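You operate a simulated robot arm through the tools that you are given. There is no shell and no other tool. Be economical: measure what you need, move in short steps, check, and stop when the job is done.

Carry out the task below with a simulated robot arm. There is one attempt and no reset: what you move stays moved.

## Task
Push the key in the jig up to its stop, clamp it and brush a strip of glue along it.
Fine: knob to HOLD; glue from the pot; brush back in the cup, lid back on; the bar stays up. A coat counts when it lies all over at full strength: go over it till it gets no stronger.
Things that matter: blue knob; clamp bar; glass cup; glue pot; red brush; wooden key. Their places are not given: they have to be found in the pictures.

The check looks at the end state, three seconds after you hand in, the way a careful person would. Anything else that was tipped, shoved, dropped, spilled or broken makes it a failure. A push-on lid holds only when it is set on centred and level and pressed home; a screw cap is set on level and turned clockwise until tight.

## Robot
A 6-joint arm with a two-finger parallel gripper, fixed in place. Base frame: the origin is at the foot of the arm, x ahead of it, y to its left, z up; the work surface is at about z = 0.78. Lengths are in m, angles in degrees, forces in N, time in s.
With the tool pointing down near the work surface it reaches from about 0.26 to 0.68 m from the base axis. Its first joint turns from -66.0 to 66.0 degrees. Payload 2.9 kg.
The tool frame sits at the grasp point between the pads (the TCP): z along the fingers, y along the line on which they close. The tips reach 0.03 m beyond it. The gripper opens to 0.11 m. The fingers are 0.02 m wide and 0.01 m thick; the gripper's body (0.048 by 0.112 m) begins 0.055 m behind the TCP.
Orientation is told as [roll, pitch, yaw] about the base's x, y, z axes, in that order, counted from this pose: with the fingers straight down and closing along the base's y, the tool's x points along the base's -x, its y along +y and its z along -z.

## Interface
- The arm moves only by the tool apply_moves. Its argument "plan" is a list of rows, each a list of 7 numbers: the shift along the tool's x, y, z in units of 30 mm (1.0 is 30 mm), then the turn, a rotation vector about the tool's x, y, z in units of 6 degrees (1.0 is 6 degrees), then the finger opening in m, from 0 to 0.11. In form: [[dx, dy, dz, ax, ay, az, hand], ...]. A call has 1 to 8 rows; each row shifts and turns the commanded pose from where the row before left it, along the tool's axes as they then stand. A call with a number of a shift or a turn outside -1 to 1 is refused whole. Each row takes 0.2 s and may step no farther than 0.05 m and 8.6 degrees from the row before; otherwise, or with a gripper value out of range, the whole call is refused. Where a pose cannot be reached the arm comes as near as it can. A force on the tool above 40 N (or 10 N above the force at the start of the call, whichever is more), or a blocked arm, ends the call early, and 0.2 s more pass. Each finger travels about 0.108 m/s and halts on what it meets, pressing with about 31 N; the grip force reading is that of the motor and also rises with nothing between the fingers. The clock runs only during rows and for 0.2 s after the last one: add rows that do not move to give the fingers time. It gives the time, the measured TCP pose, the force on the tool (base axes), the opening and the grip force at its end, in the units of the frame above (readings bear some noise), with the torque about the TCP (base axes, N m) and any sound that the robot's microphone picked up.
- Cameras (640 x 400 px; columns grow to the right, rows downward): "scene" is fixed at [0.0787, 0.4331, 1.4033]; the picture's right is [-0.74, -0.68, 0.00], its down [-0.33, 0.36, -0.87] and it looks along [0.59, -0.64, -0.49] (base axes); focal length 332 px, centre (320, 200). "wrist" rides on the gripper at [0.072, 0.017, -0.103] in the tool frame; the picture's right is [-0.23, 0.97, 0.00], its down [-0.76, -0.18, -0.62] and it looks along [-0.61, -0.14, 0.78] (tool axes); focal length 222 px, centre (320, 200).
- grab_frame(camera): a new picture of that camera. No time passes.
- probe_pixels(camera, pixels): there is no depth. For up to 12 entries [column, row, z] of the newest picture of that camera ("zoom" is the newest enlarged one), the place [x, y] in the base frame at which the ray of that pixel passes the height z, good to about 0.002 m, but the place of the scene camera against the robot may be out by one fixed shift of up to 0.012 m in any direction. No time passes.
- zoom(camera, box): a new picture of the part [left, top, right, bottom] of that camera's present view, enlarged. No time passes.
- hand_in(): hands the job in; it is judged then, once.

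Go step by step. Measure first, check grasps and placings, and put right what went wrong. The budget is 80 turns and 34 pictures, counting those below and the enlarged ones. Unless the task says otherwise, let go and move clear before handing in, and close with one line.

The tools are called after "Call:" as name(argument=value, ...) on one line, values as JSON. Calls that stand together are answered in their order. apply_moves: Moves the arm, as the interface text tells. Its arguments: {"type":"object","properties":{"plan":{"type":"array","items":{"type":"array","items":{"type":"number"}}}},"required":["plan"]} The other tools are called the same way: grab_frame (camera) takes a picture; probe_pixels (camera, pixels) gives the place at which the rays of pixels pass given heights; zoom (camera, box) takes an enlarged picture of a part of a camera's view; hand_in () hands the job in.

At the start:

```text
time_s: 0.0
position: [0.4315, -0.1567, 1.141]
tcp_rot: [0.0, 0.1, 0.0]
wrist_force: [0.0, -0.1, 0.5]
moment: [0.01, 0.0, 0.0]
grip_width: 0.11
gripper_force: 0.1
```

scene: 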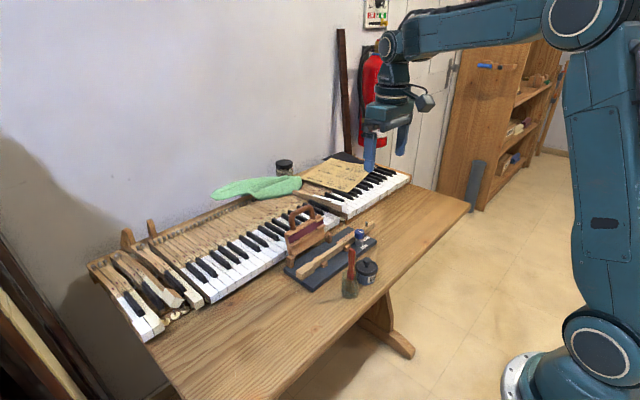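
wrist: 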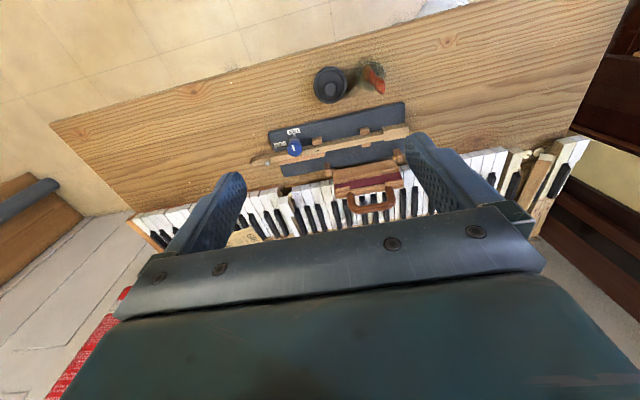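

The scene shows the jig at about pixel (330,255), with the brush in its cup at (350,280), the pot at (367,270) and the knob at (360,237). I'll zoom in on both views.

Call:
zoom(camera="scene", box=[270, 190, 400, 310])

Call:
zoom(camera="wrist", box=[240, 50, 440, 220])

```text
3.33 times, centred on (335, 250) of scene
```

zoom: 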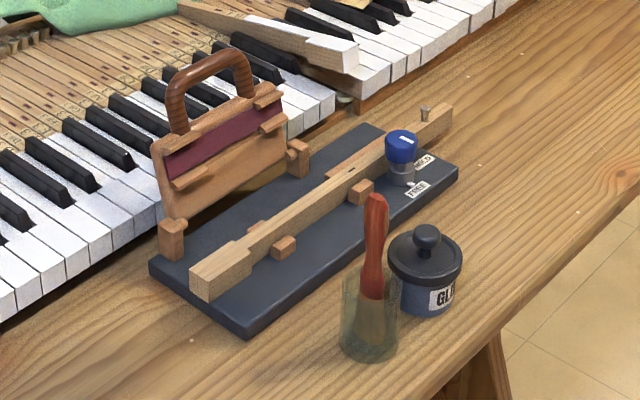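

```text
2.35 times, centred on (340, 135) of wrist
```

zoom: 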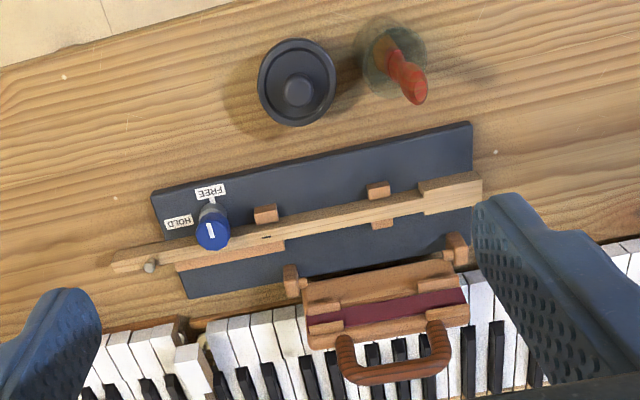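

The jig's guide blocks, rail and cam knob are visible, but I can't identify the stop yet. I'll locate the main points in the wrist zoom.

Call:
probe_pixels(camera="zoom", pixels=[[297, 90, 0.84], [415, 90, 0.88], [392, 65, 0.79], [212, 230, 0.84], [480, 190, 0.82], [115, 262, 0.82], [148, 265, 0.83], [470, 122, 0.79], [152, 193, 0.79], [190, 297, 0.79], [265, 213, 0.81], [378, 190, 0.81]])

Call:
probe_pixels(camera="scene", pixels=[[367, 262, 0.84], [349, 298, 0.78], [360, 233, 0.84]])

```text
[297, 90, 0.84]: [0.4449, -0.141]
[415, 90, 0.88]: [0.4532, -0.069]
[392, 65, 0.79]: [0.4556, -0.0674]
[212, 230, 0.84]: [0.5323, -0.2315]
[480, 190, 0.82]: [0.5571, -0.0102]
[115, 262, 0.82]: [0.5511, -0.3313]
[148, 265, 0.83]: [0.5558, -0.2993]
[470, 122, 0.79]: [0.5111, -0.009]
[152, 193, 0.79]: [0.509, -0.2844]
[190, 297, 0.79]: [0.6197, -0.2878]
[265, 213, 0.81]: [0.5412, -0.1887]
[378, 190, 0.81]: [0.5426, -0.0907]
```

```text
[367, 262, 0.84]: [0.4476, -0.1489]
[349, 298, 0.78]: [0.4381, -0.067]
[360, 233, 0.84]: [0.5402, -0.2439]
```

Everything is aligned with the base axes: the base plate spans x 0.51–0.62 and y −0.286 to −0.01, and the key runs along y at x≈0.553. I'll lower the arm for a closer wrist view.

Call:
apply_moves(plan=[[0.3, 0.0, 1, 0, 0, 0, 0.11], [0.3, 0, 1, 0, 0, 0, 0.11], [0.3, 0, 1, 0, 0, 0, 0.11], [0.3, 0, 1, 0, 0, 0, 0.11], [0, 0, 0.6, 0, 0, 0, 0.11], [0, 0, 0, 0, 0, 0, 0.11]])

Call:
grab_frame(camera="wrist")

Call:
zoom(camera="scene", box=[300, 215, 380, 285])

```text
time_s: 1.4
position: [0.3957, -0.1562, 1.0019]
tcp_rot: [0.0, 0.0, -0.2]
wrist_force: [-0.4, 0.1, -0.4]
moment: [-0.02, -0.05, 0.01]
grip_width: 0.1101
gripper_force: 0.1
```

```text
29 pictures are left
```

wrist: 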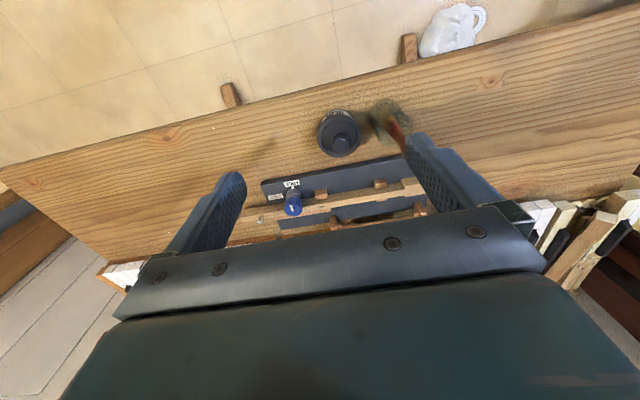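

```text
5.71 times, centred on (340, 250) of scene
```

zoom: 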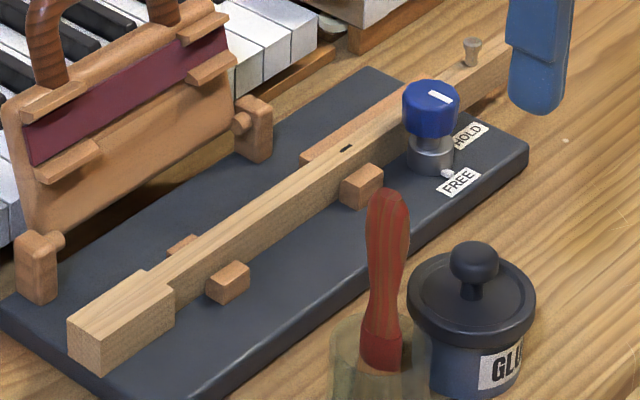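

The head's shoulder sits short of the left pair of guide blocks, which are probably the stop. I'll zoom in on the wrist view to measure the gap.

Call:
zoom(camera="wrist", box=[320, 160, 440, 235])

Call:
probe_pixels(camera="wrist", pixels=[[340, 143, 0.84], [292, 205, 0.84], [381, 183, 0.8], [321, 192, 0.8]])

```text
5.33 times, centred on (380, 198) of wrist
```

zoom: 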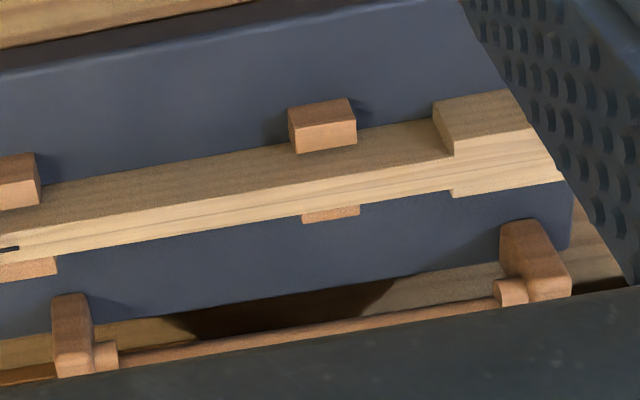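

```text
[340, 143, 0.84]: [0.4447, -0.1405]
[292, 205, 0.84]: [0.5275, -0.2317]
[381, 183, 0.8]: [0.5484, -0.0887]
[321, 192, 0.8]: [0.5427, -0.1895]
```

Call:
probe_pixels(camera="zoom", pixels=[[452, 157, 0.82], [452, 157, 0.84], [530, 127, 0.82], [530, 127, 0.84], [355, 143, 0.8], [355, 143, 0.82], [452, 196, 0.82], [555, 180, 0.82], [349, 100, 0.79], [434, 104, 0.79], [465, 5, 0.8], [570, 195, 0.8]])

Call:
probe_pixels(camera="scene", pixels=[[314.1, 265.8, 0.82], [314.1, 265.8, 0.84], [301, 269.5, 0.82], [301, 269.5, 0.84], [321, 266.8, 0.8], [321, 266.8, 0.82], [357, 252, 0.78], [349, 298, 0.78], [376.2, 238, 0.8]])

```text
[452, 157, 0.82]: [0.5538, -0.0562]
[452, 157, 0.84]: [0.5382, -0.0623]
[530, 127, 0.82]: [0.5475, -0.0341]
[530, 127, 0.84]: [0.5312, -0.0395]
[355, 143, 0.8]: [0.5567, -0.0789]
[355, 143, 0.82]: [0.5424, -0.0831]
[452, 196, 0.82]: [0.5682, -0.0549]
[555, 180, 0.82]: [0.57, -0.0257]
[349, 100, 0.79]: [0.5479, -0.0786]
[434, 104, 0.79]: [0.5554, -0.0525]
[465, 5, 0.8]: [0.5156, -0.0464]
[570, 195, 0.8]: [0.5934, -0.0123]
```

```text
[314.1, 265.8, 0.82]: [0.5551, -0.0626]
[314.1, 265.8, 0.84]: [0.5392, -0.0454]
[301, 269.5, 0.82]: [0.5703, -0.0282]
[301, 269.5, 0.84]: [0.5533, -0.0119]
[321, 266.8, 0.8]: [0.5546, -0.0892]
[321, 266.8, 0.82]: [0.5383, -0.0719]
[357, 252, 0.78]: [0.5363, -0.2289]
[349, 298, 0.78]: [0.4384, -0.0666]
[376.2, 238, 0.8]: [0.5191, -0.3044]
```

The shoulder is at y≈−0.055 and the block edge at y≈−0.08, so the key needs about 22–25 mm of travel toward −y. I'll bring closed fingers to the free end of the head and look.

Call:
apply_moves(plan=[[-0.75, 0.9, 0, 0, 0, 0, 0.08], [-0.75, 0.9, 0, 0, 0, 0, 0.05], [-0.75, 0.9, 0, 0, 0, 0, 0.02], [-0.75, 0.9, 0, 0, 0, 0, 0], [-0.75, 0.9, 0.3, 0, 0, 0, 0], [-0.75, 0.9, 0.6, 0, 0, 0, 0], [-0.73, 0.87, 0.9, 0, 0, 0, 0], [0, 0, 0.5, 0, 0, 0, 0]])

Call:
grab_frame(camera="wrist")

```text
time_s: 3.2
position: [0.5513, 0.0313, 0.9327]
tcp_rot: [0.2, 0.1, 0.0]
wrist_force: [-0.9, 0.3, 0.8]
moment: [-0.01, 0.03, 0.03]
grip_width: 0.0001
gripper_force: 31.3
```

```text
26 pictures are left
```

wrist: 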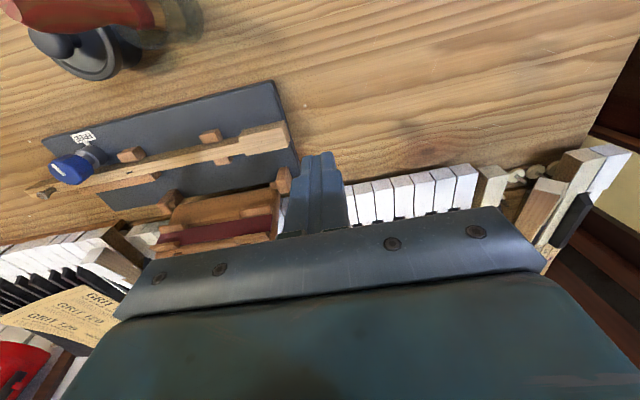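

The head end is at pixels (284–291, 122–150), and the closed fingers are at (320,190). I'll probe those points.

Call:
probe_pixels(camera="wrist", pixels=[[286, 133, 0.825], [291, 148, 0.825], [284, 122, 0.8], [273, 82, 0.8], [298, 172, 0.8], [273, 82, 0.79], [242, 148, 0.825], [222, 138, 0.815], [243, 155, 0.825], [38, 137, 0.8], [104, 207, 0.8]])

Call:
zoom(camera="wrist", box=[180, 80, 340, 180])

```text
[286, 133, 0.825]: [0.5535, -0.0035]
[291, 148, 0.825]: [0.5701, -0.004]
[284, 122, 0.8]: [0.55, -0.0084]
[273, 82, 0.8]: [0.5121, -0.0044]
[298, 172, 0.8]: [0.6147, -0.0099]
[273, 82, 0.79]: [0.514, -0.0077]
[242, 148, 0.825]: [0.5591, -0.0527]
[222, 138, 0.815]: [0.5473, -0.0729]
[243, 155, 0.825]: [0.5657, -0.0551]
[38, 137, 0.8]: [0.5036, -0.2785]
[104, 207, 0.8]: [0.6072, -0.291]
```

```text
4.00 times, centred on (260, 130) of wrist
```

zoom: 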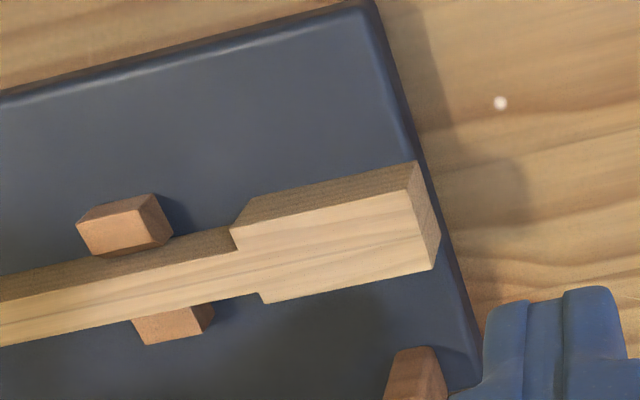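

The head end is at y≈−0.005, centred on x≈0.560 with its top at z≈0.825. I'll lower beside it and begin pushing toward −y.

Call:
apply_moves(plan=[[-0.29, 0, 1, 0, 0, 0, 0], [0, 0, 1, 0, 0, 0, 0], [0, 0, 0.85, 0, 0, 0, 0], [0, 0, 0.3, 0, 0, 0, 0], [0, -0.4, 0, 0, 0, 0, 0], [0, -0.35, 0, 0, 0, 0, 0], [0, 0, 0, 0, 0, 0, 0]])

```text
time_s: 4.8
position: [0.5601, 0.009, 0.8384]
tcp_rot: [0.0, 0.0, 0.0]
wrist_force: [0.0, 0.3, 0.8]
moment: [0.03, -0.03, -0.02]
grip_width: 0.0001
gripper_force: 31.4
```

No contact yet at y=0.009. I'll push on in small steps.

Call:
apply_moves(plan=[[0, -0.25, 0, 0, 0, 0, 0], [0, -0.2, 0, 0, 0, 0, 0], [0, -0.15, 0, 0, 0, 0, 0], [0, 0, 0, 0, 0, 0, 0]])

Call:
grab_frame(camera="wrist")

```text
time_s: 5.8
position: [0.5611, -0.0094, 0.8401]
tcp_rot: [0.0, 0.0, -0.1]
wrist_force: [-0.7, 1.3, -0.4]
moment: [-0.04, 0.02, -0.07]
grip_width: 0.0
gripper_force: 30.6
```

```text
24 pictures are left
```

wrist: 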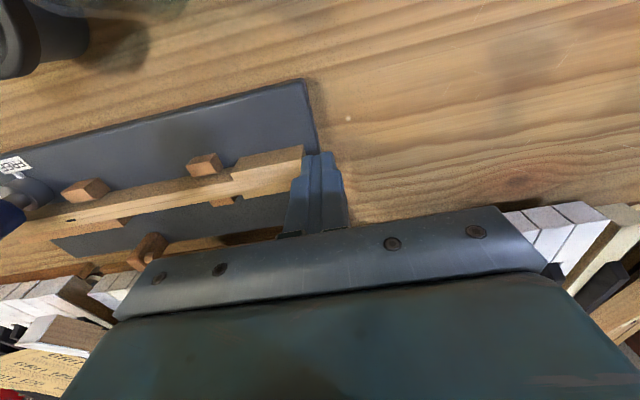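

Contact is made and the key is sliding: the shoulder at (232,172) is about 10 mm from the block edge at (222,172). I'll keep pushing in 3 mm steps and watch the force.

Call:
apply_moves(plan=[[0, -0.1, 0, 0, 0, 0, 0], [0, -0.1, 0, 0, 0, 0, 0], [0, -0.1, 0, 0, 0, 0, 0]])

Call:
apply_moves(plan=[[0, -0.07, 0, 0, 0, 0, 0], [0, 0, 0, 0, 0, 0, 0]])

```text
time_s: 6.6
position: [0.5607, -0.0178, 0.8387]
tcp_rot: [0.1, 0.0, 0.0]
wrist_force: [-0.2, -0.4, 0.4]
moment: [-0.01, -0.03, -0.01]
grip_width: 0.0
gripper_force: 31.1
```

```text
time_s: 7.2
position: [0.5601, -0.0198, 0.8389]
tcp_rot: [0.0, 0.0, 0.0]
wrist_force: [0.2, 0.5, 0.4]
moment: [0.01, 0.02, 0.0]
grip_width: 0.0
gripper_force: 31.1
```

There's still no resistance at y=−0.020, so I'll continue in small steps.

Call:
apply_moves(plan=[[0, -0.06, 0, 0, 0, 0, 0], [0, -0.06, 0, 0, 0, 0, 0], [0, 0, 0, 0, 0, 0, 0]])

Call:
zoom(camera="wrist", box=[200, 110, 360, 220])

```text
time_s: 8.0
position: [0.5606, -0.0229, 0.8385]
tcp_rot: [0.0, 0.0, 0.1]
wrist_force: [1.0, 1.8, -0.2]
moment: [0.04, 0.0, -0.01]
grip_width: 0.0001
gripper_force: 31.4
```

```text
3.64 times, centred on (280, 165) of wrist
```

zoom: 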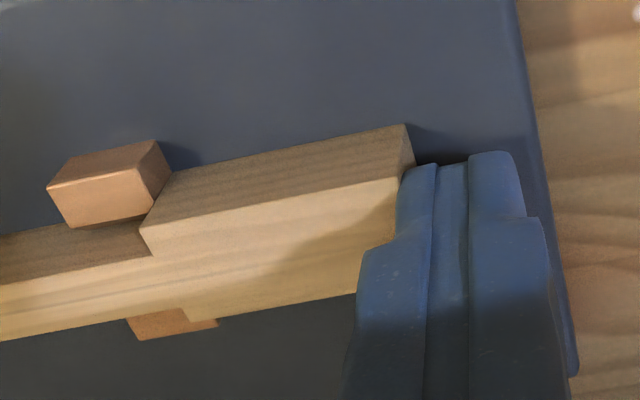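

The shoulder is almost touching the block at (160,185) in the zoom. A few more small steps should seat it.

Call:
apply_moves(plan=[[0, -0.05, 0, 0, 0, 0, 0], [0, -0.05, 0, 0, 0, 0, 0], [0, 0, 0, 0, 0, 0, 0]])

Call:
apply_moves(plan=[[0, -0.05, 0, 0, 0, 0, 0], [0, 0, 0, 0, 0, 0, 0]])

```text
time_s: 8.8
position: [0.5607, -0.0238, 0.8393]
tcp_rot: [0.0, 0.0, 0.4]
wrist_force: [0.7, 16.9, -0.4]
moment: [0.41, -0.02, -0.03]
grip_width: 0.0001
gripper_force: 31.1
```

```text
time_s: 9.4
position: [0.5614, -0.0239, 0.8397]
tcp_rot: [0.2, -0.1, 0.4]
wrist_force: [-0.3, 25.8, 0.4]
moment: [0.63, -0.02, -0.07]
grip_width: 0.0
gripper_force: 31.1
```

The force rose to 26 N at y=−0.024 with no further motion, so the key is on its stop. I'll back off, rise and go to view the knob.

Call:
apply_moves(plan=[[0, 0.4, 0, 0, 0, 0, 0], [0, 0.2, -1, 0, 0, 0, 0], [0, 0, -1, 0, 0, 0, 0], [0, 0, -1, 0, 0, 0, 0], [0.6, -0.6, -1, 0, 0, 0, 0.04], [1, -1, 0, 0, 0, 0, 0.08], [1, -1, 0, 0, 0, 0, 0.09], [1, -1, 0, 0, 0, 0, 0.09]])

Call:
apply_moves(plan=[[0.3, -1, 0, 0, 0, 0, 0.09], [0, -1, 0, 0, 0, 0, 0.09], [0, -1, 0, 0, 0, 0, 0.09], [0, -0.6, 0, 0, 0, 0, 0.09], [0, 0, 0, 0, 0, 0, 0.09]])

Call:
zoom(camera="wrist", box=[200, 80, 440, 230])

```text
time_s: 11.2
position: [0.4531, -0.1175, 0.9587]
tcp_rot: [0.0, 0.0, 0.0]
wrist_force: [-0.3, 0.3, 0.3]
moment: [0.03, -0.01, -0.02]
grip_width: 0.0901
gripper_force: 0.0
```

```text
time_s: 12.4
position: [0.4438, -0.226, 0.9597]
tcp_rot: [-0.1, 0.0, 0.0]
wrist_force: [-0.3, 0.6, 0.1]
moment: [0.02, 0.06, -0.03]
grip_width: 0.0901
gripper_force: 0.1
```

```text
2.67 times, centred on (320, 155) of wrist
```

zoom: 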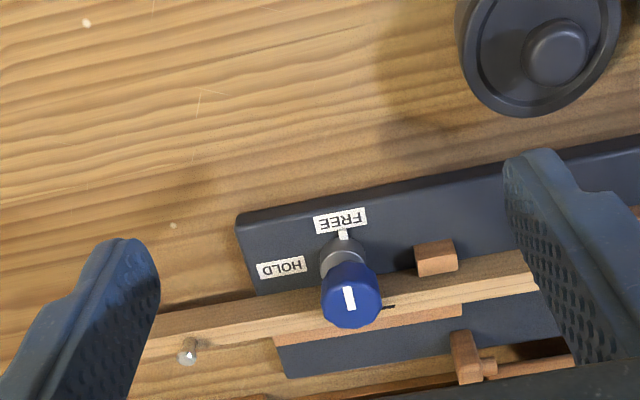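

The knob's line and its collar tab at (343,235) both point to FREE, and HOLD lies toward −y. I'll probe its geometry.

Call:
probe_pixels(camera="zoom", pixels=[[350, 300, 0.83], [350, 300, 0.84], [350, 300, 0.85], [340, 218, 0.8], [282, 267, 0.8], [343, 235, 0.8], [342, 250, 0.81], [322, 300, 0.84], [381, 300, 0.84], [556, 52, 0.85], [556, 52, 0.84]])

Call:
zoom(camera="scene", box=[325, 215, 405, 315])

```text
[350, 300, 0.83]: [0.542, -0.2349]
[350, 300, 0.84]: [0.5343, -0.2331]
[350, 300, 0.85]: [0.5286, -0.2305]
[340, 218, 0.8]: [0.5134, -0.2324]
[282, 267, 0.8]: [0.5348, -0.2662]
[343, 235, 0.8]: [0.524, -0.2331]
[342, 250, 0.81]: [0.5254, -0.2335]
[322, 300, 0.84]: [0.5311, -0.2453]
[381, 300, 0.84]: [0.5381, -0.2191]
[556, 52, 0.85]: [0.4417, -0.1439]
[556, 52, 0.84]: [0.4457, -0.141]
```

```text
4.00 times, centred on (365, 265) of scene
```

zoom: 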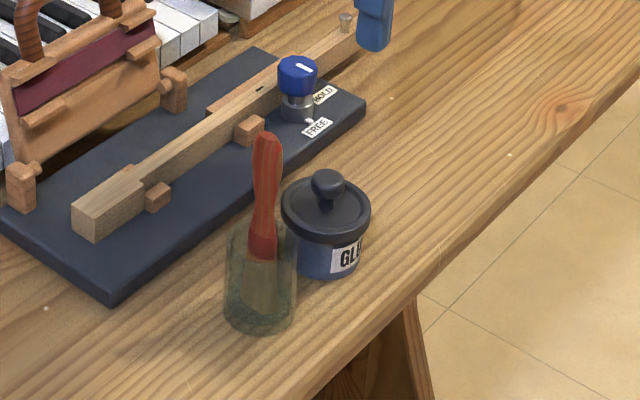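

FREE lies toward −x and HOLD toward −y, so the turn is 90° counter-clockwise from above, which is negative about tool z. The knob axis is about (0.535,−0.233) with its top near 0.843, and I'll go above it with the tips kept over the key's top.

Call:
apply_moves(plan=[[-1, -0.1, 0, 0, 0, 0, 0.06], [-1, -0.1, 0, 0, 0, 0, 0.06], [-1, 0, 0.5, 0, 0, 0, 0.06], [-0.05, 0, 1, 0, 0, 0, 0.06], [0, 0, 0.7, 0, 0, 0, 0.06], [0, 0, 0, 0, 0, 0, 0.06]])

Call:
grab_frame(camera="wrist")

```text
time_s: 13.8
position: [0.5356, -0.2311, 0.8938]
tcp_rot: [0.0, 0.0, 0.1]
wrist_force: [0.2, -0.5, -0.3]
moment: [0.01, 0.0, 0.01]
grip_width: 0.0599
gripper_force: 0.0
```

```text
20 pictures are left
```

wrist: 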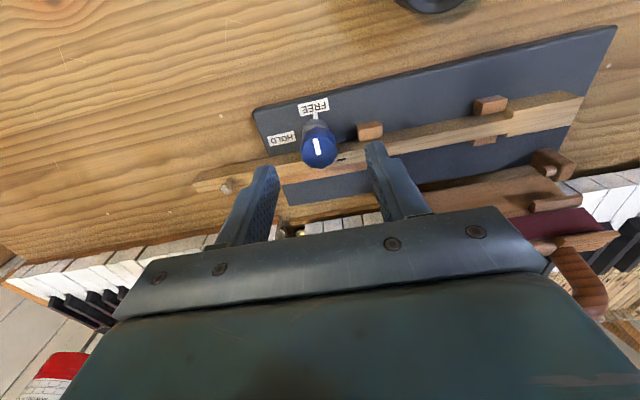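

Call:
probe_pixels(camera="wrist", pixels=[[318, 145, 0.83], [318, 145, 0.84], [318, 145, 0.85], [302, 150, 0.84], [337, 146, 0.84], [319, 167, 0.825], [319, 128, 0.84], [320, 160, 0.864]])

```text
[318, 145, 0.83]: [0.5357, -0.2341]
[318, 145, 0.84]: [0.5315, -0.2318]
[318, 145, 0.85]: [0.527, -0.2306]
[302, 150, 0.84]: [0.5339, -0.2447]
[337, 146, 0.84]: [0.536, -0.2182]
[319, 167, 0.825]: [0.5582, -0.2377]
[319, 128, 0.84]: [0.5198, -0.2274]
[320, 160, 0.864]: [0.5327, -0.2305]
```

The knob centre is at about (0.533,−0.2315), and the gripper is already nearly centred on it. I'll lower to TCP z≈0.86 and close.

Call:
apply_moves(plan=[[0.08, -0.02, 0.8, 0, 0, 0, 0.06], [0, 0, 0.3, 0, 0, 0, 0.06], [0, 0, 0, 0, 0, 0, 0.04], [0, 0, 0, 0, 0, 0, 0.02], [0, 0, 0, 0, 0, 0, 0.015], [0, 0, 0, 0, 0, 0, 0.015]])

```text
time_s: 15.2
position: [0.5317, -0.2332, 0.8599]
tcp_rot: [0.0, 0.0, 0.0]
wrist_force: [0.2, -4.4, 0.4]
moment: [-0.11, -0.17, -0.02]
grip_width: 0.028
gripper_force: 30.8
```

I have the knob, 28 mm across. Now I'll turn it −6° per row.

Call:
apply_moves(plan=[[0, -0.05, 0, 0, 0, 0, 0.015], [0, 0, 0, 0, 0, -1, 0.015], [0, 0, 0, 0, 0, -1, 0.015], [0, 0, 0, 0, 0, -1, 0.015], [0, 0, 0, 0, 0, -1, 0.015], [0, 0, 0, 0, 0, -1, 0.015], [0, 0, 0, 0, 0, -1, 0.015]])

```text
time_s: 16.8
position: [0.5337, -0.235, 0.8605]
tcp_rot: [-0.1, -0.1, 35.9]
wrist_force: [4.9, -12.3, 0.9]
moment: [-0.09, -0.34, -0.08]
grip_width: 0.0279
gripper_force: 31.3
```

It's turning (36°), with a side force of about 12 N that shows a small off-centre. I'll correct that and carry on.

Call:
apply_moves(plan=[[0.03, -0.1, 0, 0, 0, 0, 0.015], [0, 0, 0, 0, 0, -1, 0.015], [0, 0, 0, 0, 0, -1, 0.015], [0, 0, 0, 0, 0, -1, 0.015], [0, 0, 0, 0, 0, -1, 0.015]])

```text
time_s: 18.0
position: [0.5348, -0.2372, 0.8604]
tcp_rot: [-0.1, 0.0, 60.1]
wrist_force: [3.2, -0.6, 0.1]
moment: [-0.09, -0.07, -0.05]
grip_width: 0.0279
gripper_force: 30.9
```

The side force is down to 3 N at 60°. I'll continue to about 90°.

Call:
apply_moves(plan=[[0, 0, 0, 0, 0, -1, 0.015], [0, 0, 0, 0, 0, -1, 0.015], [0, 0, 0, 0, 0, -1, 0.015], [0, 0, 0, 0, 0, -1, 0.015], [0, 0, 0, 0, 0, 0, 0.015]])

Call:
apply_moves(plan=[[0, 0, 0, 0, 0, -0.5, 0.015], [0, 0, 0, 0, 0, -0.5, 0.015], [0, 0, 0, 0, 0, 0, 0.015]])

Call:
grab_frame(camera="wrist")

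```text
time_s: 19.2
position: [0.5348, -0.2377, 0.8607]
tcp_rot: [-0.1, 0.0, 84.1]
wrist_force: [12.1, -0.9, 0.0]
moment: [0.03, -0.22, -0.07]
grip_width: 0.028
gripper_force: 30.8
```

```text
time_s: 20.0
position: [0.534, -0.2371, 0.8607]
tcp_rot: [-0.1, 0.0, 90.0]
wrist_force: [11.0, -0.4, 1.0]
moment: [0.0, -0.23, -0.21]
grip_width: 0.0278
gripper_force: 31.2
```

```text
19 pictures are left
```

wrist: 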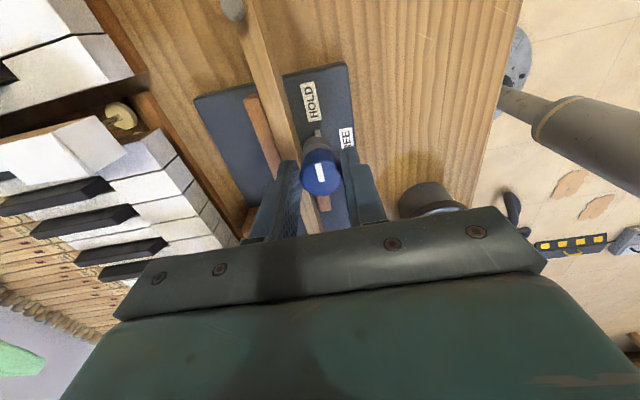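

The tab at (318,135) now points at HOLD and the torque has begun to rise. I'll turn 3° more to feel for the end, then relax and release.

Call:
apply_moves(plan=[[0, 0, 0, 0, 0, -0.5, 0.015], [0, 0, 0, 0, 0, 0, 0.015]])

```text
time_s: 20.6
position: [0.5344, -0.2378, 0.86]
tcp_rot: [-0.1, 0.1, 93.0]
wrist_force: [12.8, -6.2, -0.1]
moment: [-0.26, -0.28, -0.26]
grip_width: 0.0281
gripper_force: 31.1
```

The torque is building, so the knob is at its end. I'll ease back, release, rise and unwind the yaw.

Call:
apply_moves(plan=[[0, 0, 0, 0, 0, 0.5, 0.015], [0, 0, 0, 0, 0, 0, 0.03], [0, 0, 0, 0, 0, 0, 0.05], [0, 0, -0.4, 0, 0, 0, 0.06], [0, 0, -1, 0, 0, 0, 0.06], [0, 0, -1, 0, 0, 0, 0.06], [0, 0, -1, 0, 0, 1, 0.06], [0, 0, 0, 0, 0, 1, 0.06]])

Call:
apply_moves(plan=[[0, 0, 0, 0, 0, 1, 0.08], [0, 0, 0, 0, 0, 1, 0.08], [0, 0, 0, 0, 0, 1, 0.08], [0, 0, 0, 0, 0, 1, 0.08], [0, 0, 0, 0, 0, 1, 0.08], [0, 0, 0, 0, 0, 1, 0.08], [0, 0, 0, 0, 0, 1, 0.08], [0, 0, 0, 0, 0, 1, 0.08]])

Call:
apply_moves(plan=[[0, 0, 0, 0, 0, 1, 0.08], [0, 0, 0, 0, 0, 1, 0.08], [0, 0, 0, 0, 0, 1, 0.08], [0, 0, 0, 0, 0, 1, 0.08], [0, 0, 0, 0, 0, 1, 0.08], [0, 0, 0, 0, 0, 0, 0.08]])

```text
time_s: 22.4
position: [0.5344, -0.2362, 0.9639]
tcp_rot: [-0.1, 0.1, 77.9]
wrist_force: [0.0, 1.0, 0.6]
moment: [0.05, -0.01, -0.02]
grip_width: 0.0601
gripper_force: 0.0
```

```text
time_s: 24.2
position: [0.5347, -0.2369, 0.9634]
tcp_rot: [-0.1, 0.0, 29.9]
wrist_force: [-0.1, 0.1, 1.1]
moment: [-0.03, 0.03, -0.03]
grip_width: 0.0801
gripper_force: 0.2
```

```text
time_s: 25.6
position: [0.5335, -0.2382, 0.9612]
tcp_rot: [0.0, 0.0, -0.1]
wrist_force: [-0.1, 0.4, 0.0]
moment: [-0.01, -0.01, 0.0]
grip_width: 0.0802
gripper_force: 0.1
```

The knob is released and the arm is clear. Next is the pot lid near (0.445,−0.142): I'll move above it and look.

Call:
apply_moves(plan=[[1, 0.8, 0, 0, 0, 0, 0.06], [1, 0.8, 0, 0, 0, 0, 0.05], [0.95, 0.8, 0, 0, 0, 0, 0.05], [0, 0.8, 0.4, 0, 0, 0, 0.05], [0, 0, 0.4, 0, 0, 0, 0.05], [0, 0, 0, 0, 0, 0, 0.05]])

Call:
grab_frame(camera="wrist")

Call:
zoom(camera="scene", box=[310, 205, 410, 310])

```text
time_s: 27.0
position: [0.4454, -0.1413, 0.939]
tcp_rot: [0.0, 0.0, 0.0]
wrist_force: [0.5, -1.0, 0.0]
moment: [-0.01, -0.02, -0.03]
grip_width: 0.05
gripper_force: 0.1
```

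```text
18 pictures are left
```

wrist: 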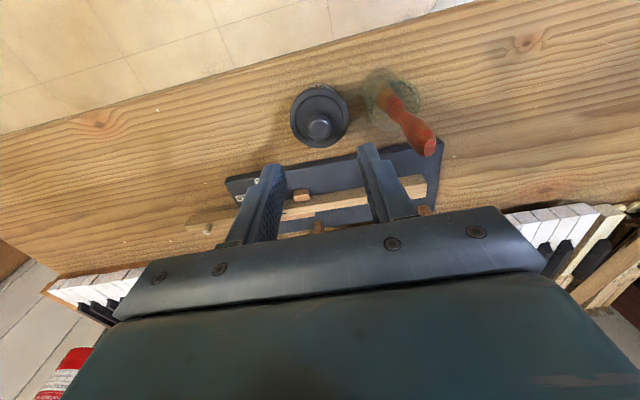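

```text
3.81 times, centred on (360, 258) of scene
```

zoom: 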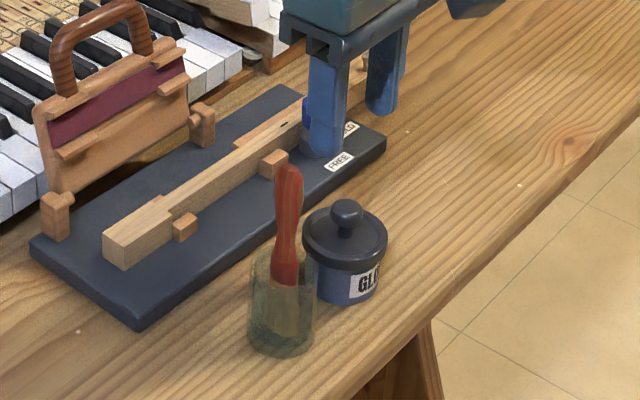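

The lid knob is at wrist pixel (319,126) and the brush's handle tip at (429,147). I'll triangulate both against the earlier views.

Call:
probe_pixels(camera="wrist", pixels=[[319, 126, 0.83], [319, 126, 0.84], [319, 126, 0.85], [319, 126, 0.86], [429, 147, 0.86], [429, 147, 0.88], [429, 147, 0.9], [392, 95, 0.84], [390, 95, 0.82], [292, 118, 0.83], [347, 112, 0.83], [318, 86, 0.83]])

Call:
probe_pixels(camera="zoom", pixels=[[347, 210, 0.84], [347, 210, 0.85], [347, 210, 0.86], [289, 168, 0.88], [289, 168, 0.9], [283, 345, 0.78], [285, 247, 0.83], [252, 262, 0.83], [318, 262, 0.83], [346, 292, 0.78]])

```text
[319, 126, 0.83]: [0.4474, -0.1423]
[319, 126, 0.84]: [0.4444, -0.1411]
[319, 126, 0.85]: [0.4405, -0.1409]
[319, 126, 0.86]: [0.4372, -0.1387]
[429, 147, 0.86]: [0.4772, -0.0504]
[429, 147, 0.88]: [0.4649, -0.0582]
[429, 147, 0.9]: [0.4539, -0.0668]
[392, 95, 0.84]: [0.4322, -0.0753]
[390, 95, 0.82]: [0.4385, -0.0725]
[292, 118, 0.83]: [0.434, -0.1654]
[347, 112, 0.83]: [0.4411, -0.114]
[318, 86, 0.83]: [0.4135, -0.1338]
```

```text
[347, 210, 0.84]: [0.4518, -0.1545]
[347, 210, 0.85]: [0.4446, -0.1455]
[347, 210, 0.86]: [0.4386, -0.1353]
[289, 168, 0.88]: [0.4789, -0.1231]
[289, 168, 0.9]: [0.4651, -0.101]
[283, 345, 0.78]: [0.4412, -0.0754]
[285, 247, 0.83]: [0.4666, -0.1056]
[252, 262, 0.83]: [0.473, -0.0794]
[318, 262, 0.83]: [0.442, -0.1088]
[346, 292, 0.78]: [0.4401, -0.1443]
```

The lid knob is at about (0.442,−0.141) with its top near z 0.847, and the brush tip reaches z≈0.91 at (0.448,−0.072). I'll lower onto the lid knob and close.

Call:
apply_moves(plan=[[0.1, 0, 1, 0, 0, 0, 0.05], [0, 0, 1, 0, 0, 0, 0.05], [0, 0, 0.57, 0, 0, 0, 0.05], [0, 0, 0, 0, 0, 0, 0.03], [0, 0, 0, 0, 0, 0, 0.01], [0, 0, 0, 0, 0, 0, 0.008], [0, 0, 0, 0, 0, 0, 0.008]])

Call:
grab_frame(camera="wrist")

```text
time_s: 28.6
position: [0.4423, -0.1403, 0.8619]
tcp_rot: [0.1, 0.0, 0.0]
wrist_force: [-0.6, 0.3, -0.2]
moment: [0.0, -0.03, -0.01]
grip_width: 0.0178
gripper_force: 31.1
heard: snap
```

```text
16 pictures are left
```

wrist: 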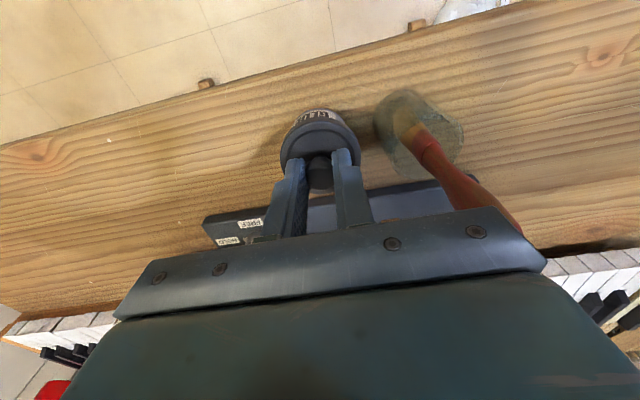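

The lid knob is gripped at 17.8 mm, and the "snap" was probably the lid letting go of its rim. I'll lift gently.

Call:
apply_moves(plan=[[0, 0, -0.15, 0, 0, 0, 0.008], [0, 0, -0.15, 0, 0, 0, 0.008], [0, 0, -0.2, 0, 0, 0, 0.008]])

Call:
zoom(camera="scene", box=[310, 205, 410, 310])

```text
time_s: 29.4
position: [0.4426, -0.1414, 0.8775]
tcp_rot: [0.0, 0.0, 0.0]
wrist_force: [0.1, 0.0, -0.4]
moment: [-0.01, -0.03, 0.0]
grip_width: 0.0175
gripper_force: 30.8
```

```text
3.81 times, centred on (360, 258) of scene
```

zoom: 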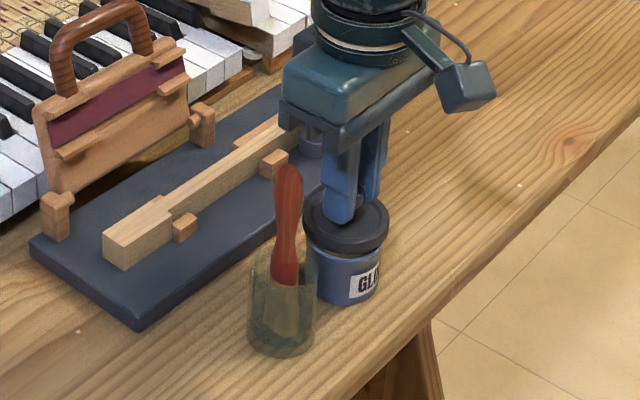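

The lid is off and held in the gripper, with more of the pot's side visible. I'll carry it to the clear table at (0.44,−0.245) and lower it until it touches.

Call:
apply_moves(plan=[[0, 0, -1, 0, 0, 0, 0.008], [0, -0.9, -0.3, 0, 0, 0, 0.008], [0, -1, 0, 0, 0, 0, 0.008], [0, -1, 0, 0, 0, 0, 0.008], [0, -0.5, 0.5, 0, 0, 0, 0.008], [0, 0, 1, 0, 0, 0, 0.008], [0, 0, 0.8, 0, 0, 0, 0.008], [0, 0, 0, 0, 0, 0, 0.008]])

Call:
apply_moves(plan=[[0, 0, 0.2, 0, 0, 0, 0.008], [0, 0, 0.15, 0, 0, 0, 0.008], [0, 0, 0, 0, 0, 0, 0.008]])

```text
time_s: 31.2
position: [0.4426, -0.243, 0.846]
tcp_rot: [-0.2, 0.0, 0.0]
wrist_force: [0.7, 0.3, 0.2]
moment: [-0.02, -0.02, 0.02]
grip_width: 0.0185
gripper_force: 31.3
```

```text
time_s: 32.0
position: [0.4419, -0.2425, 0.8365]
tcp_rot: [0.0, 0.0, 0.0]
wrist_force: [-0.7, -0.2, -0.4]
moment: [-0.02, -0.02, 0.03]
grip_width: 0.0189
gripper_force: 30.6
```

Call:
apply_moves(plan=[[0, 0, 0.1, 0, 0, 0, 0.008], [0, 0, 0.1, 0, 0, 0, 0.008], [0, 0, 0, 0, 0, 0, 0.008]])

Call:
apply_moves(plan=[[0, 0, 0.08, 0, 0, 0, 0.008], [0, 0, 0, 0, 0, 0, 0.008]])

Call:
apply_moves(plan=[[0, 0, 0.08, 0, 0, 0, 0.008], [0, 0, 0, 0, 0, 0, 0.008]])

```text
time_s: 32.8
position: [0.4424, -0.2426, 0.8288]
tcp_rot: [0.1, -0.1, -0.1]
wrist_force: [0.0, -0.1, -0.4]
moment: [-0.01, -0.01, -0.02]
grip_width: 0.0188
gripper_force: 30.9
```

```text
time_s: 33.4
position: [0.4419, -0.2425, 0.8262]
tcp_rot: [0.1, 0.0, 0.0]
wrist_force: [-0.5, -0.9, -0.5]
moment: [0.02, -0.02, -0.02]
grip_width: 0.019
gripper_force: 31.0
```

```text
time_s: 34.0
position: [0.4412, -0.244, 0.8252]
tcp_rot: [-0.1, -0.1, 0.1]
wrist_force: [-3.7, -2.4, 11.0]
moment: [0.19, 0.07, 0.03]
grip_width: 0.0193
gripper_force: 31.5
```

The lid touched the table at TCP z=0.825. I'll release it, rise and head for the brush.

Call:
apply_moves(plan=[[0, 0, -0.03, 0, 0, 0, 0.015], [0, 0, 0, 0, 0, 0, 0.035], [0, 0, 0, 0, 0, 0, 0.05], [0, 0, -0.5, 0, 0, 0, 0.05], [0, 0, -1, 0, 0, 0, 0.05], [0, 0, -1, 0, 0, 0, 0.05], [0, 0, -1, 0, 0, 0, 0.05], [0, 1, -1, 0, 0, 0, 0.05]])

Call:
apply_moves(plan=[[0.5, 1, 0, 0, 0, 0, 0.05], [0.6, 1, 0, 0, 0, 0, 0.05], [0.6, 1, 0, 0, 0, 0, 0.05], [0.3, 0.5, 0, 0, 0, 0, 0.05], [0, 0, 0, 0, 0, 0, 0.05]])

Call:
grab_frame(camera="wrist")

```text
time_s: 35.8
position: [0.4435, -0.2114, 0.962]
tcp_rot: [0.1, 0.0, 0.1]
wrist_force: [0.7, 1.2, -0.1]
moment: [0.0, -0.02, -0.04]
grip_width: 0.0502
gripper_force: 0.1
```

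```text
time_s: 37.0
position: [0.3815, -0.1077, 0.9602]
tcp_rot: [0.0, 0.0, 0.0]
wrist_force: [0.2, 0.3, -0.2]
moment: [0.02, 0.02, 0.0]
grip_width: 0.0498
gripper_force: 0.0
```

```text
14 pictures are left
```

wrist: 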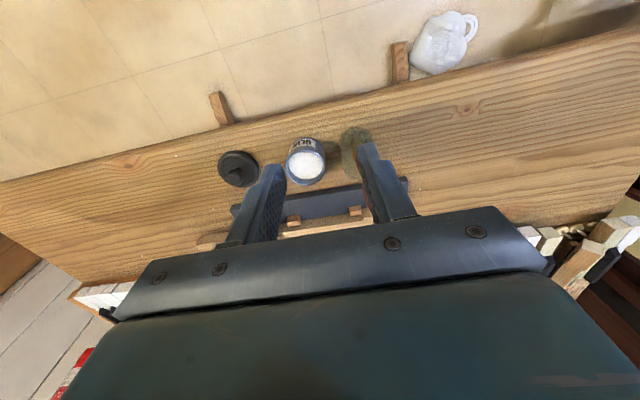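

The lid is lying flat at (238,168) and the pot is open, showing white glue at (305,163). I'll move in line with the brush for a clear view of it.

Call:
apply_moves(plan=[[0, 0.6, 0, 0, 0, 0, 0.06], [-0.3, 0.55, 0, 0, 0, 0, 0.06], [-0.5, 0, 0, 0, 0, 0, 0.06], [0, 0, 0, 0, 0, 0, 0.06]])

Call:
zoom(camera="wrist", box=[220, 60, 420, 210])

```text
time_s: 38.0
position: [0.4065, -0.0725, 0.9613]
tcp_rot: [0.1, 0.1, 0.1]
wrist_force: [-0.1, -0.5, -0.9]
moment: [-0.02, 0.03, 0.0]
grip_width: 0.0601
gripper_force: 0.1
```

```text
2.67 times, centred on (320, 135) of wrist
```

zoom: 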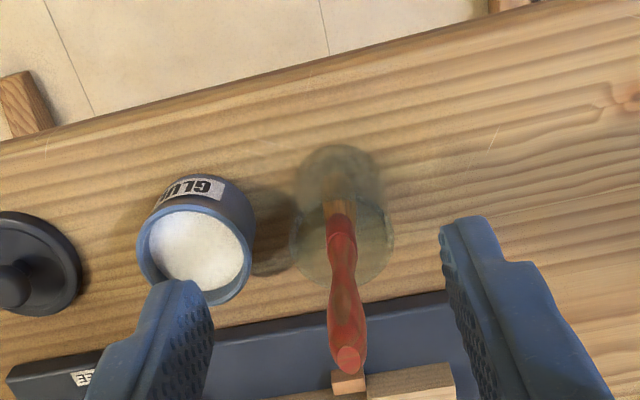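

Call:
probe_pixels(camera="zoom", pixels=[[195, 252, 0.82], [195, 252, 0.81], [350, 360, 0.9], [350, 360, 0.91], [350, 360, 0.92], [343, 240, 0.83], [343, 240, 0.84], [340, 180, 0.78], [340, 215, 0.84], [338, 190, 0.79], [293, 242, 0.83], [393, 238, 0.83]])

Call:
zoom(camera="scene", box=[325, 230, 405, 310])

```text
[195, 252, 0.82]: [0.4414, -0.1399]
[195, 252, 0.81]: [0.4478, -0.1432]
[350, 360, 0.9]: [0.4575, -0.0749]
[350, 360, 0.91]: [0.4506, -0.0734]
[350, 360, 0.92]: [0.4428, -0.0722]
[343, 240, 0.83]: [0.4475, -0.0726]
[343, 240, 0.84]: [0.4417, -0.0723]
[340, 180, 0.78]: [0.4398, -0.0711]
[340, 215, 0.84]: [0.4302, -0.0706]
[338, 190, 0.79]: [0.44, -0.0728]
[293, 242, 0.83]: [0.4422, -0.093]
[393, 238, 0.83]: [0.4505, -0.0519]
```

```text
5.00 times, centred on (365, 270) of scene
```

zoom: 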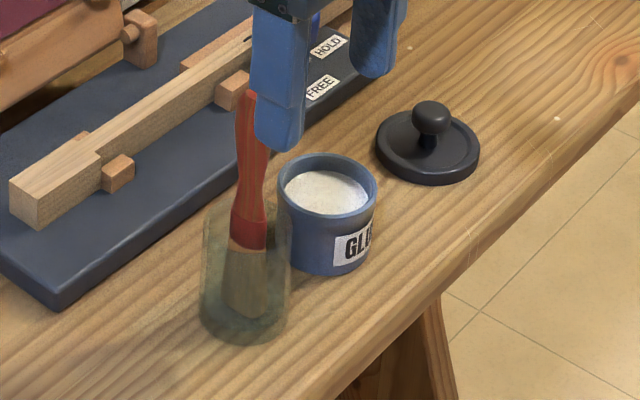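

The cup is centred near (0.4415,−0.072) with its rim at about 0.84. The brush handle leans slightly to +x with its top at (0.450,−0.073,0.91), so I'll grasp it at TCP z≈0.885.

Call:
apply_moves(plan=[[-0.7, 0, 0, 0, 0, 0, 0.06], [-0.67, 0, 0, 0, 0, 0, 0.06], [0, 0, 1, 0, 0, 0, 0.06], [0, 0, 1, 0, 0, 0, 0.06], [0, 0, 0.53, 0, 0, 0, 0.04], [0, 0, 0, 0, 0, 0, 0.01], [0, 0, 0, 0, 0, 0, 0.005], [0, 0, 0, 0, 0, 0, 0.005]])

```text
time_s: 39.8
position: [0.4482, -0.0749, 0.8856]
tcp_rot: [-0.1, 0.0, 0.0]
wrist_force: [-0.4, -0.6, -0.4]
moment: [0.04, 0.02, 0.01]
grip_width: 0.0118
gripper_force: 31.3
```

The brush handle is gripped at 11.8 mm. I'll lift it straight out of the cup and look.

Call:
apply_moves(plan=[[0, 0, -0.5, 0, 0, 0, 0.005], [0, 0, -0.7, 0, 0, 0, 0.005], [0, 0, -1, 0, 0, 0, 0.005], [0, 0, -1, 0, 0, 0, 0.005], [0, 0, 0, 0, 0, 0, 0.005]])

Call:
grab_frame(camera="wrist")

Call:
zoom(camera="scene", box=[310, 190, 410, 310])

```text
time_s: 41.0
position: [0.448, -0.0727, 0.9819]
tcp_rot: [0.1, -0.1, 0.0]
wrist_force: [-0.7, 0.4, -0.5]
moment: [-0.02, 0.02, 0.01]
grip_width: 0.0119
gripper_force: 30.7
```

```text
11 pictures are left
```

wrist: 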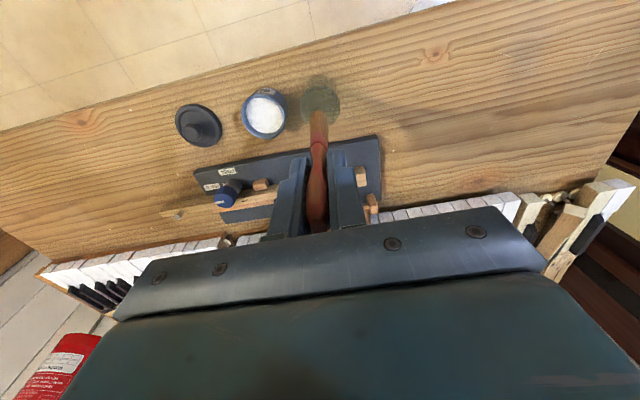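

```text
3.33 times, centred on (360, 250) of scene
```

zoom: 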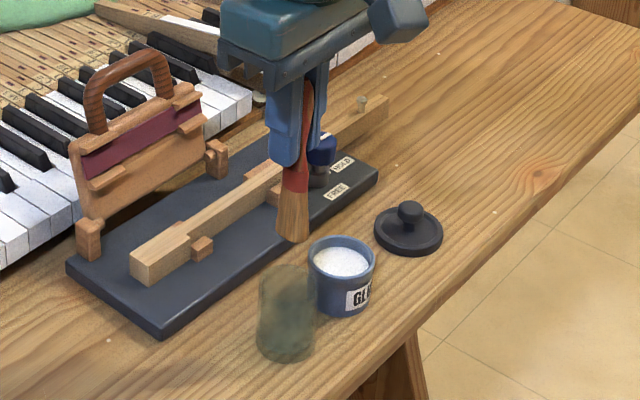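

The brush is out, with the bristle end at wrist (317,111) and scene-zoom (292,238). I'll triangulate it.

Call:
probe_pixels(camera="wrist", pixels=[[317, 111, 0.87], [317, 111, 0.88], [317, 111, 0.89], [264, 115, 0.82], [320, 98, 0.84]])

Call:
probe_pixels(camera="zoom", pixels=[[293, 238, 0.86], [293, 238, 0.87], [293, 238, 0.88], [293, 238, 0.89], [341, 260, 0.82], [287, 280, 0.84]])

```text
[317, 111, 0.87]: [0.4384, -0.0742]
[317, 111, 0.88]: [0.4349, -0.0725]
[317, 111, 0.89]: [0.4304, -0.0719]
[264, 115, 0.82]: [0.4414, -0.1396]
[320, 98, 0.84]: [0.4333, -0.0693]
```

```text
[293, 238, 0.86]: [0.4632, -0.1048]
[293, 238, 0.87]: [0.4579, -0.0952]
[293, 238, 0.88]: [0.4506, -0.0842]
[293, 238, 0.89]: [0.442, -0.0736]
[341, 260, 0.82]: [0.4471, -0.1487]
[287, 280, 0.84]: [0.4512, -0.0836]
```

The bristle tip sits about 14 mm toward −x and 98 mm below the TCP, and the pot centre is (0.4415,−0.140). I'll dip the tip to z≈0.798 in the glue.

Call:
apply_moves(plan=[[-0.1, -1, 0, 0, 0, 0, 0.005], [-0.15, -1, 0, 0, 0, 0, 0.005], [0, -0.25, 0.3, 0, 0, 0, 0.005], [0, 0, 1, 0, 0, 0, 0.005], [0, 0, 1, 0, 0, 0, 0.005], [0, 0, 0.5, 0, 0, 0, 0.005], [0, 0, 0, 0, 0, 0, 0.005]])

Call:
zoom(camera="scene", box=[310, 190, 410, 310])

```text
time_s: 42.6
position: [0.4566, -0.141, 0.8984]
tcp_rot: [0.1, -0.1, -0.1]
wrist_force: [-4.4, 0.0, 18.9]
moment: [0.1, 0.46, 0.02]
grip_width: 0.0118
gripper_force: 31.0
```

```text
3.33 times, centred on (360, 250) of scene
```

zoom: 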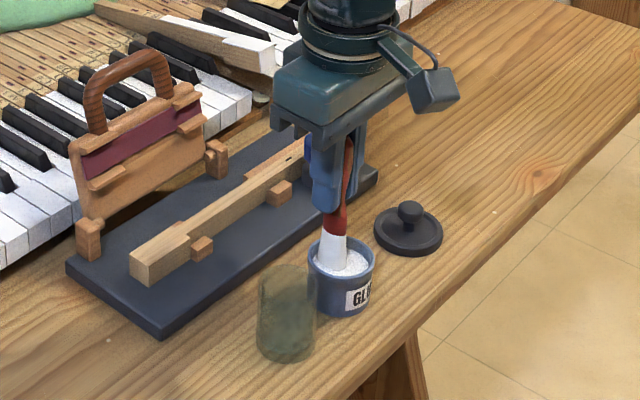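

The bristles are fully white with glue and just touched the pot floor (19 N). I'll lift, pitch the tool 8° so the brush hangs vertical, and move over the key.

Call:
apply_moves(plan=[[0, 0, -1, 0, 0, 0, 0.005], [0, 0, -1, 0, 0, 0, 0.005], [0, 0, -1, 0, 0, 0, 0.005], [0, 0, -0.33, 0, -0.67, 0, 0.005], [0, 0, 0, 0, -0.67, 0, 0.005], [0, 0, 0, 0, 0, 0, 0.005]])

Call:
apply_moves(plan=[[-0.99, 0, 0.139, 0, 0, 0, 0.005], [-0.99, 0, 0.139, 0, 0, 0, 0.005], [-0.99, 0, 0.139, 0, 0, 0, 0.005], [-0.45, 0.3, 0.06, 0, 0, 0, 0.005], [0.2, 0, 1, 0, 0, 0, 0.005], [0, 0, 0, 0, 0, 0, 0.005]])

Call:
zoom(camera="wrist", box=[200, 60, 440, 210])

```text
time_s: 44.0
position: [0.4549, -0.1407, 0.9976]
tcp_rot: [0.0, -8.2, 0.0]
wrist_force: [0.2, 0.0, 0.3]
moment: [0.0, 0.06, 0.01]
grip_width: 0.0116
gripper_force: 31.3
```

```text
time_s: 45.4
position: [0.5578, -0.1323, 0.9669]
tcp_rot: [0.0, -8.0, 0.0]
wrist_force: [-0.2, 0.9, -0.4]
moment: [0.03, -0.01, 0.01]
grip_width: 0.0114
gripper_force: 30.8
```

```text
2.67 times, centred on (320, 135) of wrist
```

zoom: 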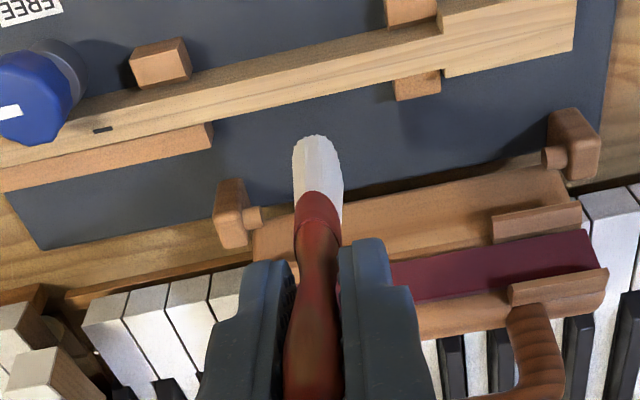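

Call:
probe_pixels(camera="zoom", pixels=[[318, 142, 0.865], [318, 142, 0.87], [300, 72, 0.825], [300, 97, 0.825], [300, 72, 0.82], [300, 97, 0.82], [443, 34, 0.825], [388, 28, 0.815], [68, 118, 0.825], [212, 132, 0.81], [575, 10, 0.825], [445, 75, 0.82]])

```text
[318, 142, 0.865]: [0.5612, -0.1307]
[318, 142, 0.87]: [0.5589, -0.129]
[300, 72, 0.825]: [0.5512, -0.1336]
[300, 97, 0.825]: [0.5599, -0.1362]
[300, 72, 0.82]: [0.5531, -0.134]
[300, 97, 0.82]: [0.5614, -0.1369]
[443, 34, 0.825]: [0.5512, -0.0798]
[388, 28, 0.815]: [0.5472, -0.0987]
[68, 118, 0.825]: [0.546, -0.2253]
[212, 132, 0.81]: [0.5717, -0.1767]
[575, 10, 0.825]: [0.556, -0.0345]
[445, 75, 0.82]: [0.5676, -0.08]
```

The shank runs x≈0.552–0.561 (centre 0.557), with the shoulder at y≈−0.080 and the head end at −0.034. The brush tip is at x≈0.560, so I'll shift −3 mm and descend near the shoulder until it touches.

Call:
apply_moves(plan=[[0.08, 0.7, 0.2, 0, 0, 0, 0.005], [0.12, 0.5, 0.6, 0, 0, 0, 0.005], [0.08, 0, 0.4, 0, 0, 0, 0.005], [0.01, 0, 0.07, 0, 0, 0, 0.005], [0, 0, 0, 0, 0, 0, 0.005]])

Call:
apply_moves(plan=[[0.01, 0, 0.07, 0, 0, 0, 0.005], [0, 0, 0, 0, 0, 0, 0.005]])

```text
time_s: 46.6
position: [0.5549, -0.0963, 0.9282]
tcp_rot: [0.0, -7.9, 0.1]
wrist_force: [0.4, 1.1, -0.4]
moment: [0.0, -0.05, 0.01]
grip_width: 0.0119
gripper_force: 31.2
```

```text
time_s: 47.2
position: [0.5545, -0.0959, 0.9245]
tcp_rot: [0.0, -7.9, 0.0]
wrist_force: [0.0, 0.4, 0.1]
moment: [-0.01, -0.02, -0.03]
grip_width: 0.0121
gripper_force: 31.3
```

Call:
apply_moves(plan=[[0.01, 0, 0.05, 0, 0, 0, 0.005], [0, 0, 0, 0, 0, 0, 0.005]])

Call:
apply_moves(plan=[[0.01, 0, 0.05, 0, 0, 0, 0.005], [0, 0, 0, 0, 0, 0, 0.005]])

Call:
zoom(camera="wrist", box=[200, 60, 440, 210])

```text
time_s: 47.8
position: [0.5522, -0.0975, 0.9233]
tcp_rot: [0.0, -8.0, 0.0]
wrist_force: [1.4, 0.3, -0.7]
moment: [-0.02, 0.01, 0.01]
grip_width: 0.0117
gripper_force: 30.5
```

```text
time_s: 48.4
position: [0.5533, -0.0955, 0.9219]
tcp_rot: [0.0, -8.0, 0.0]
wrist_force: [-0.7, -0.3, -0.5]
moment: [-0.02, 0.01, 0.01]
grip_width: 0.0119
gripper_force: 30.6
```

```text
2.67 times, centred on (320, 135) of wrist
```

zoom: 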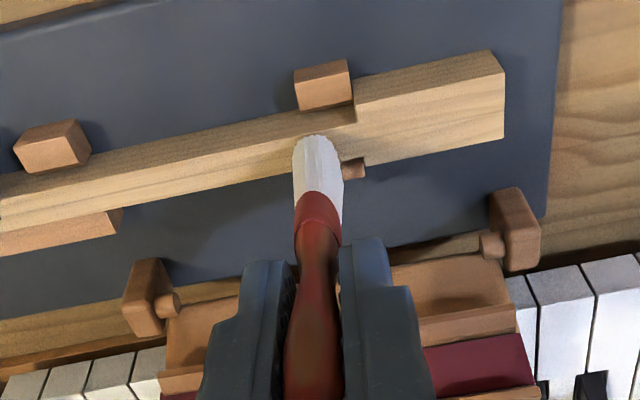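

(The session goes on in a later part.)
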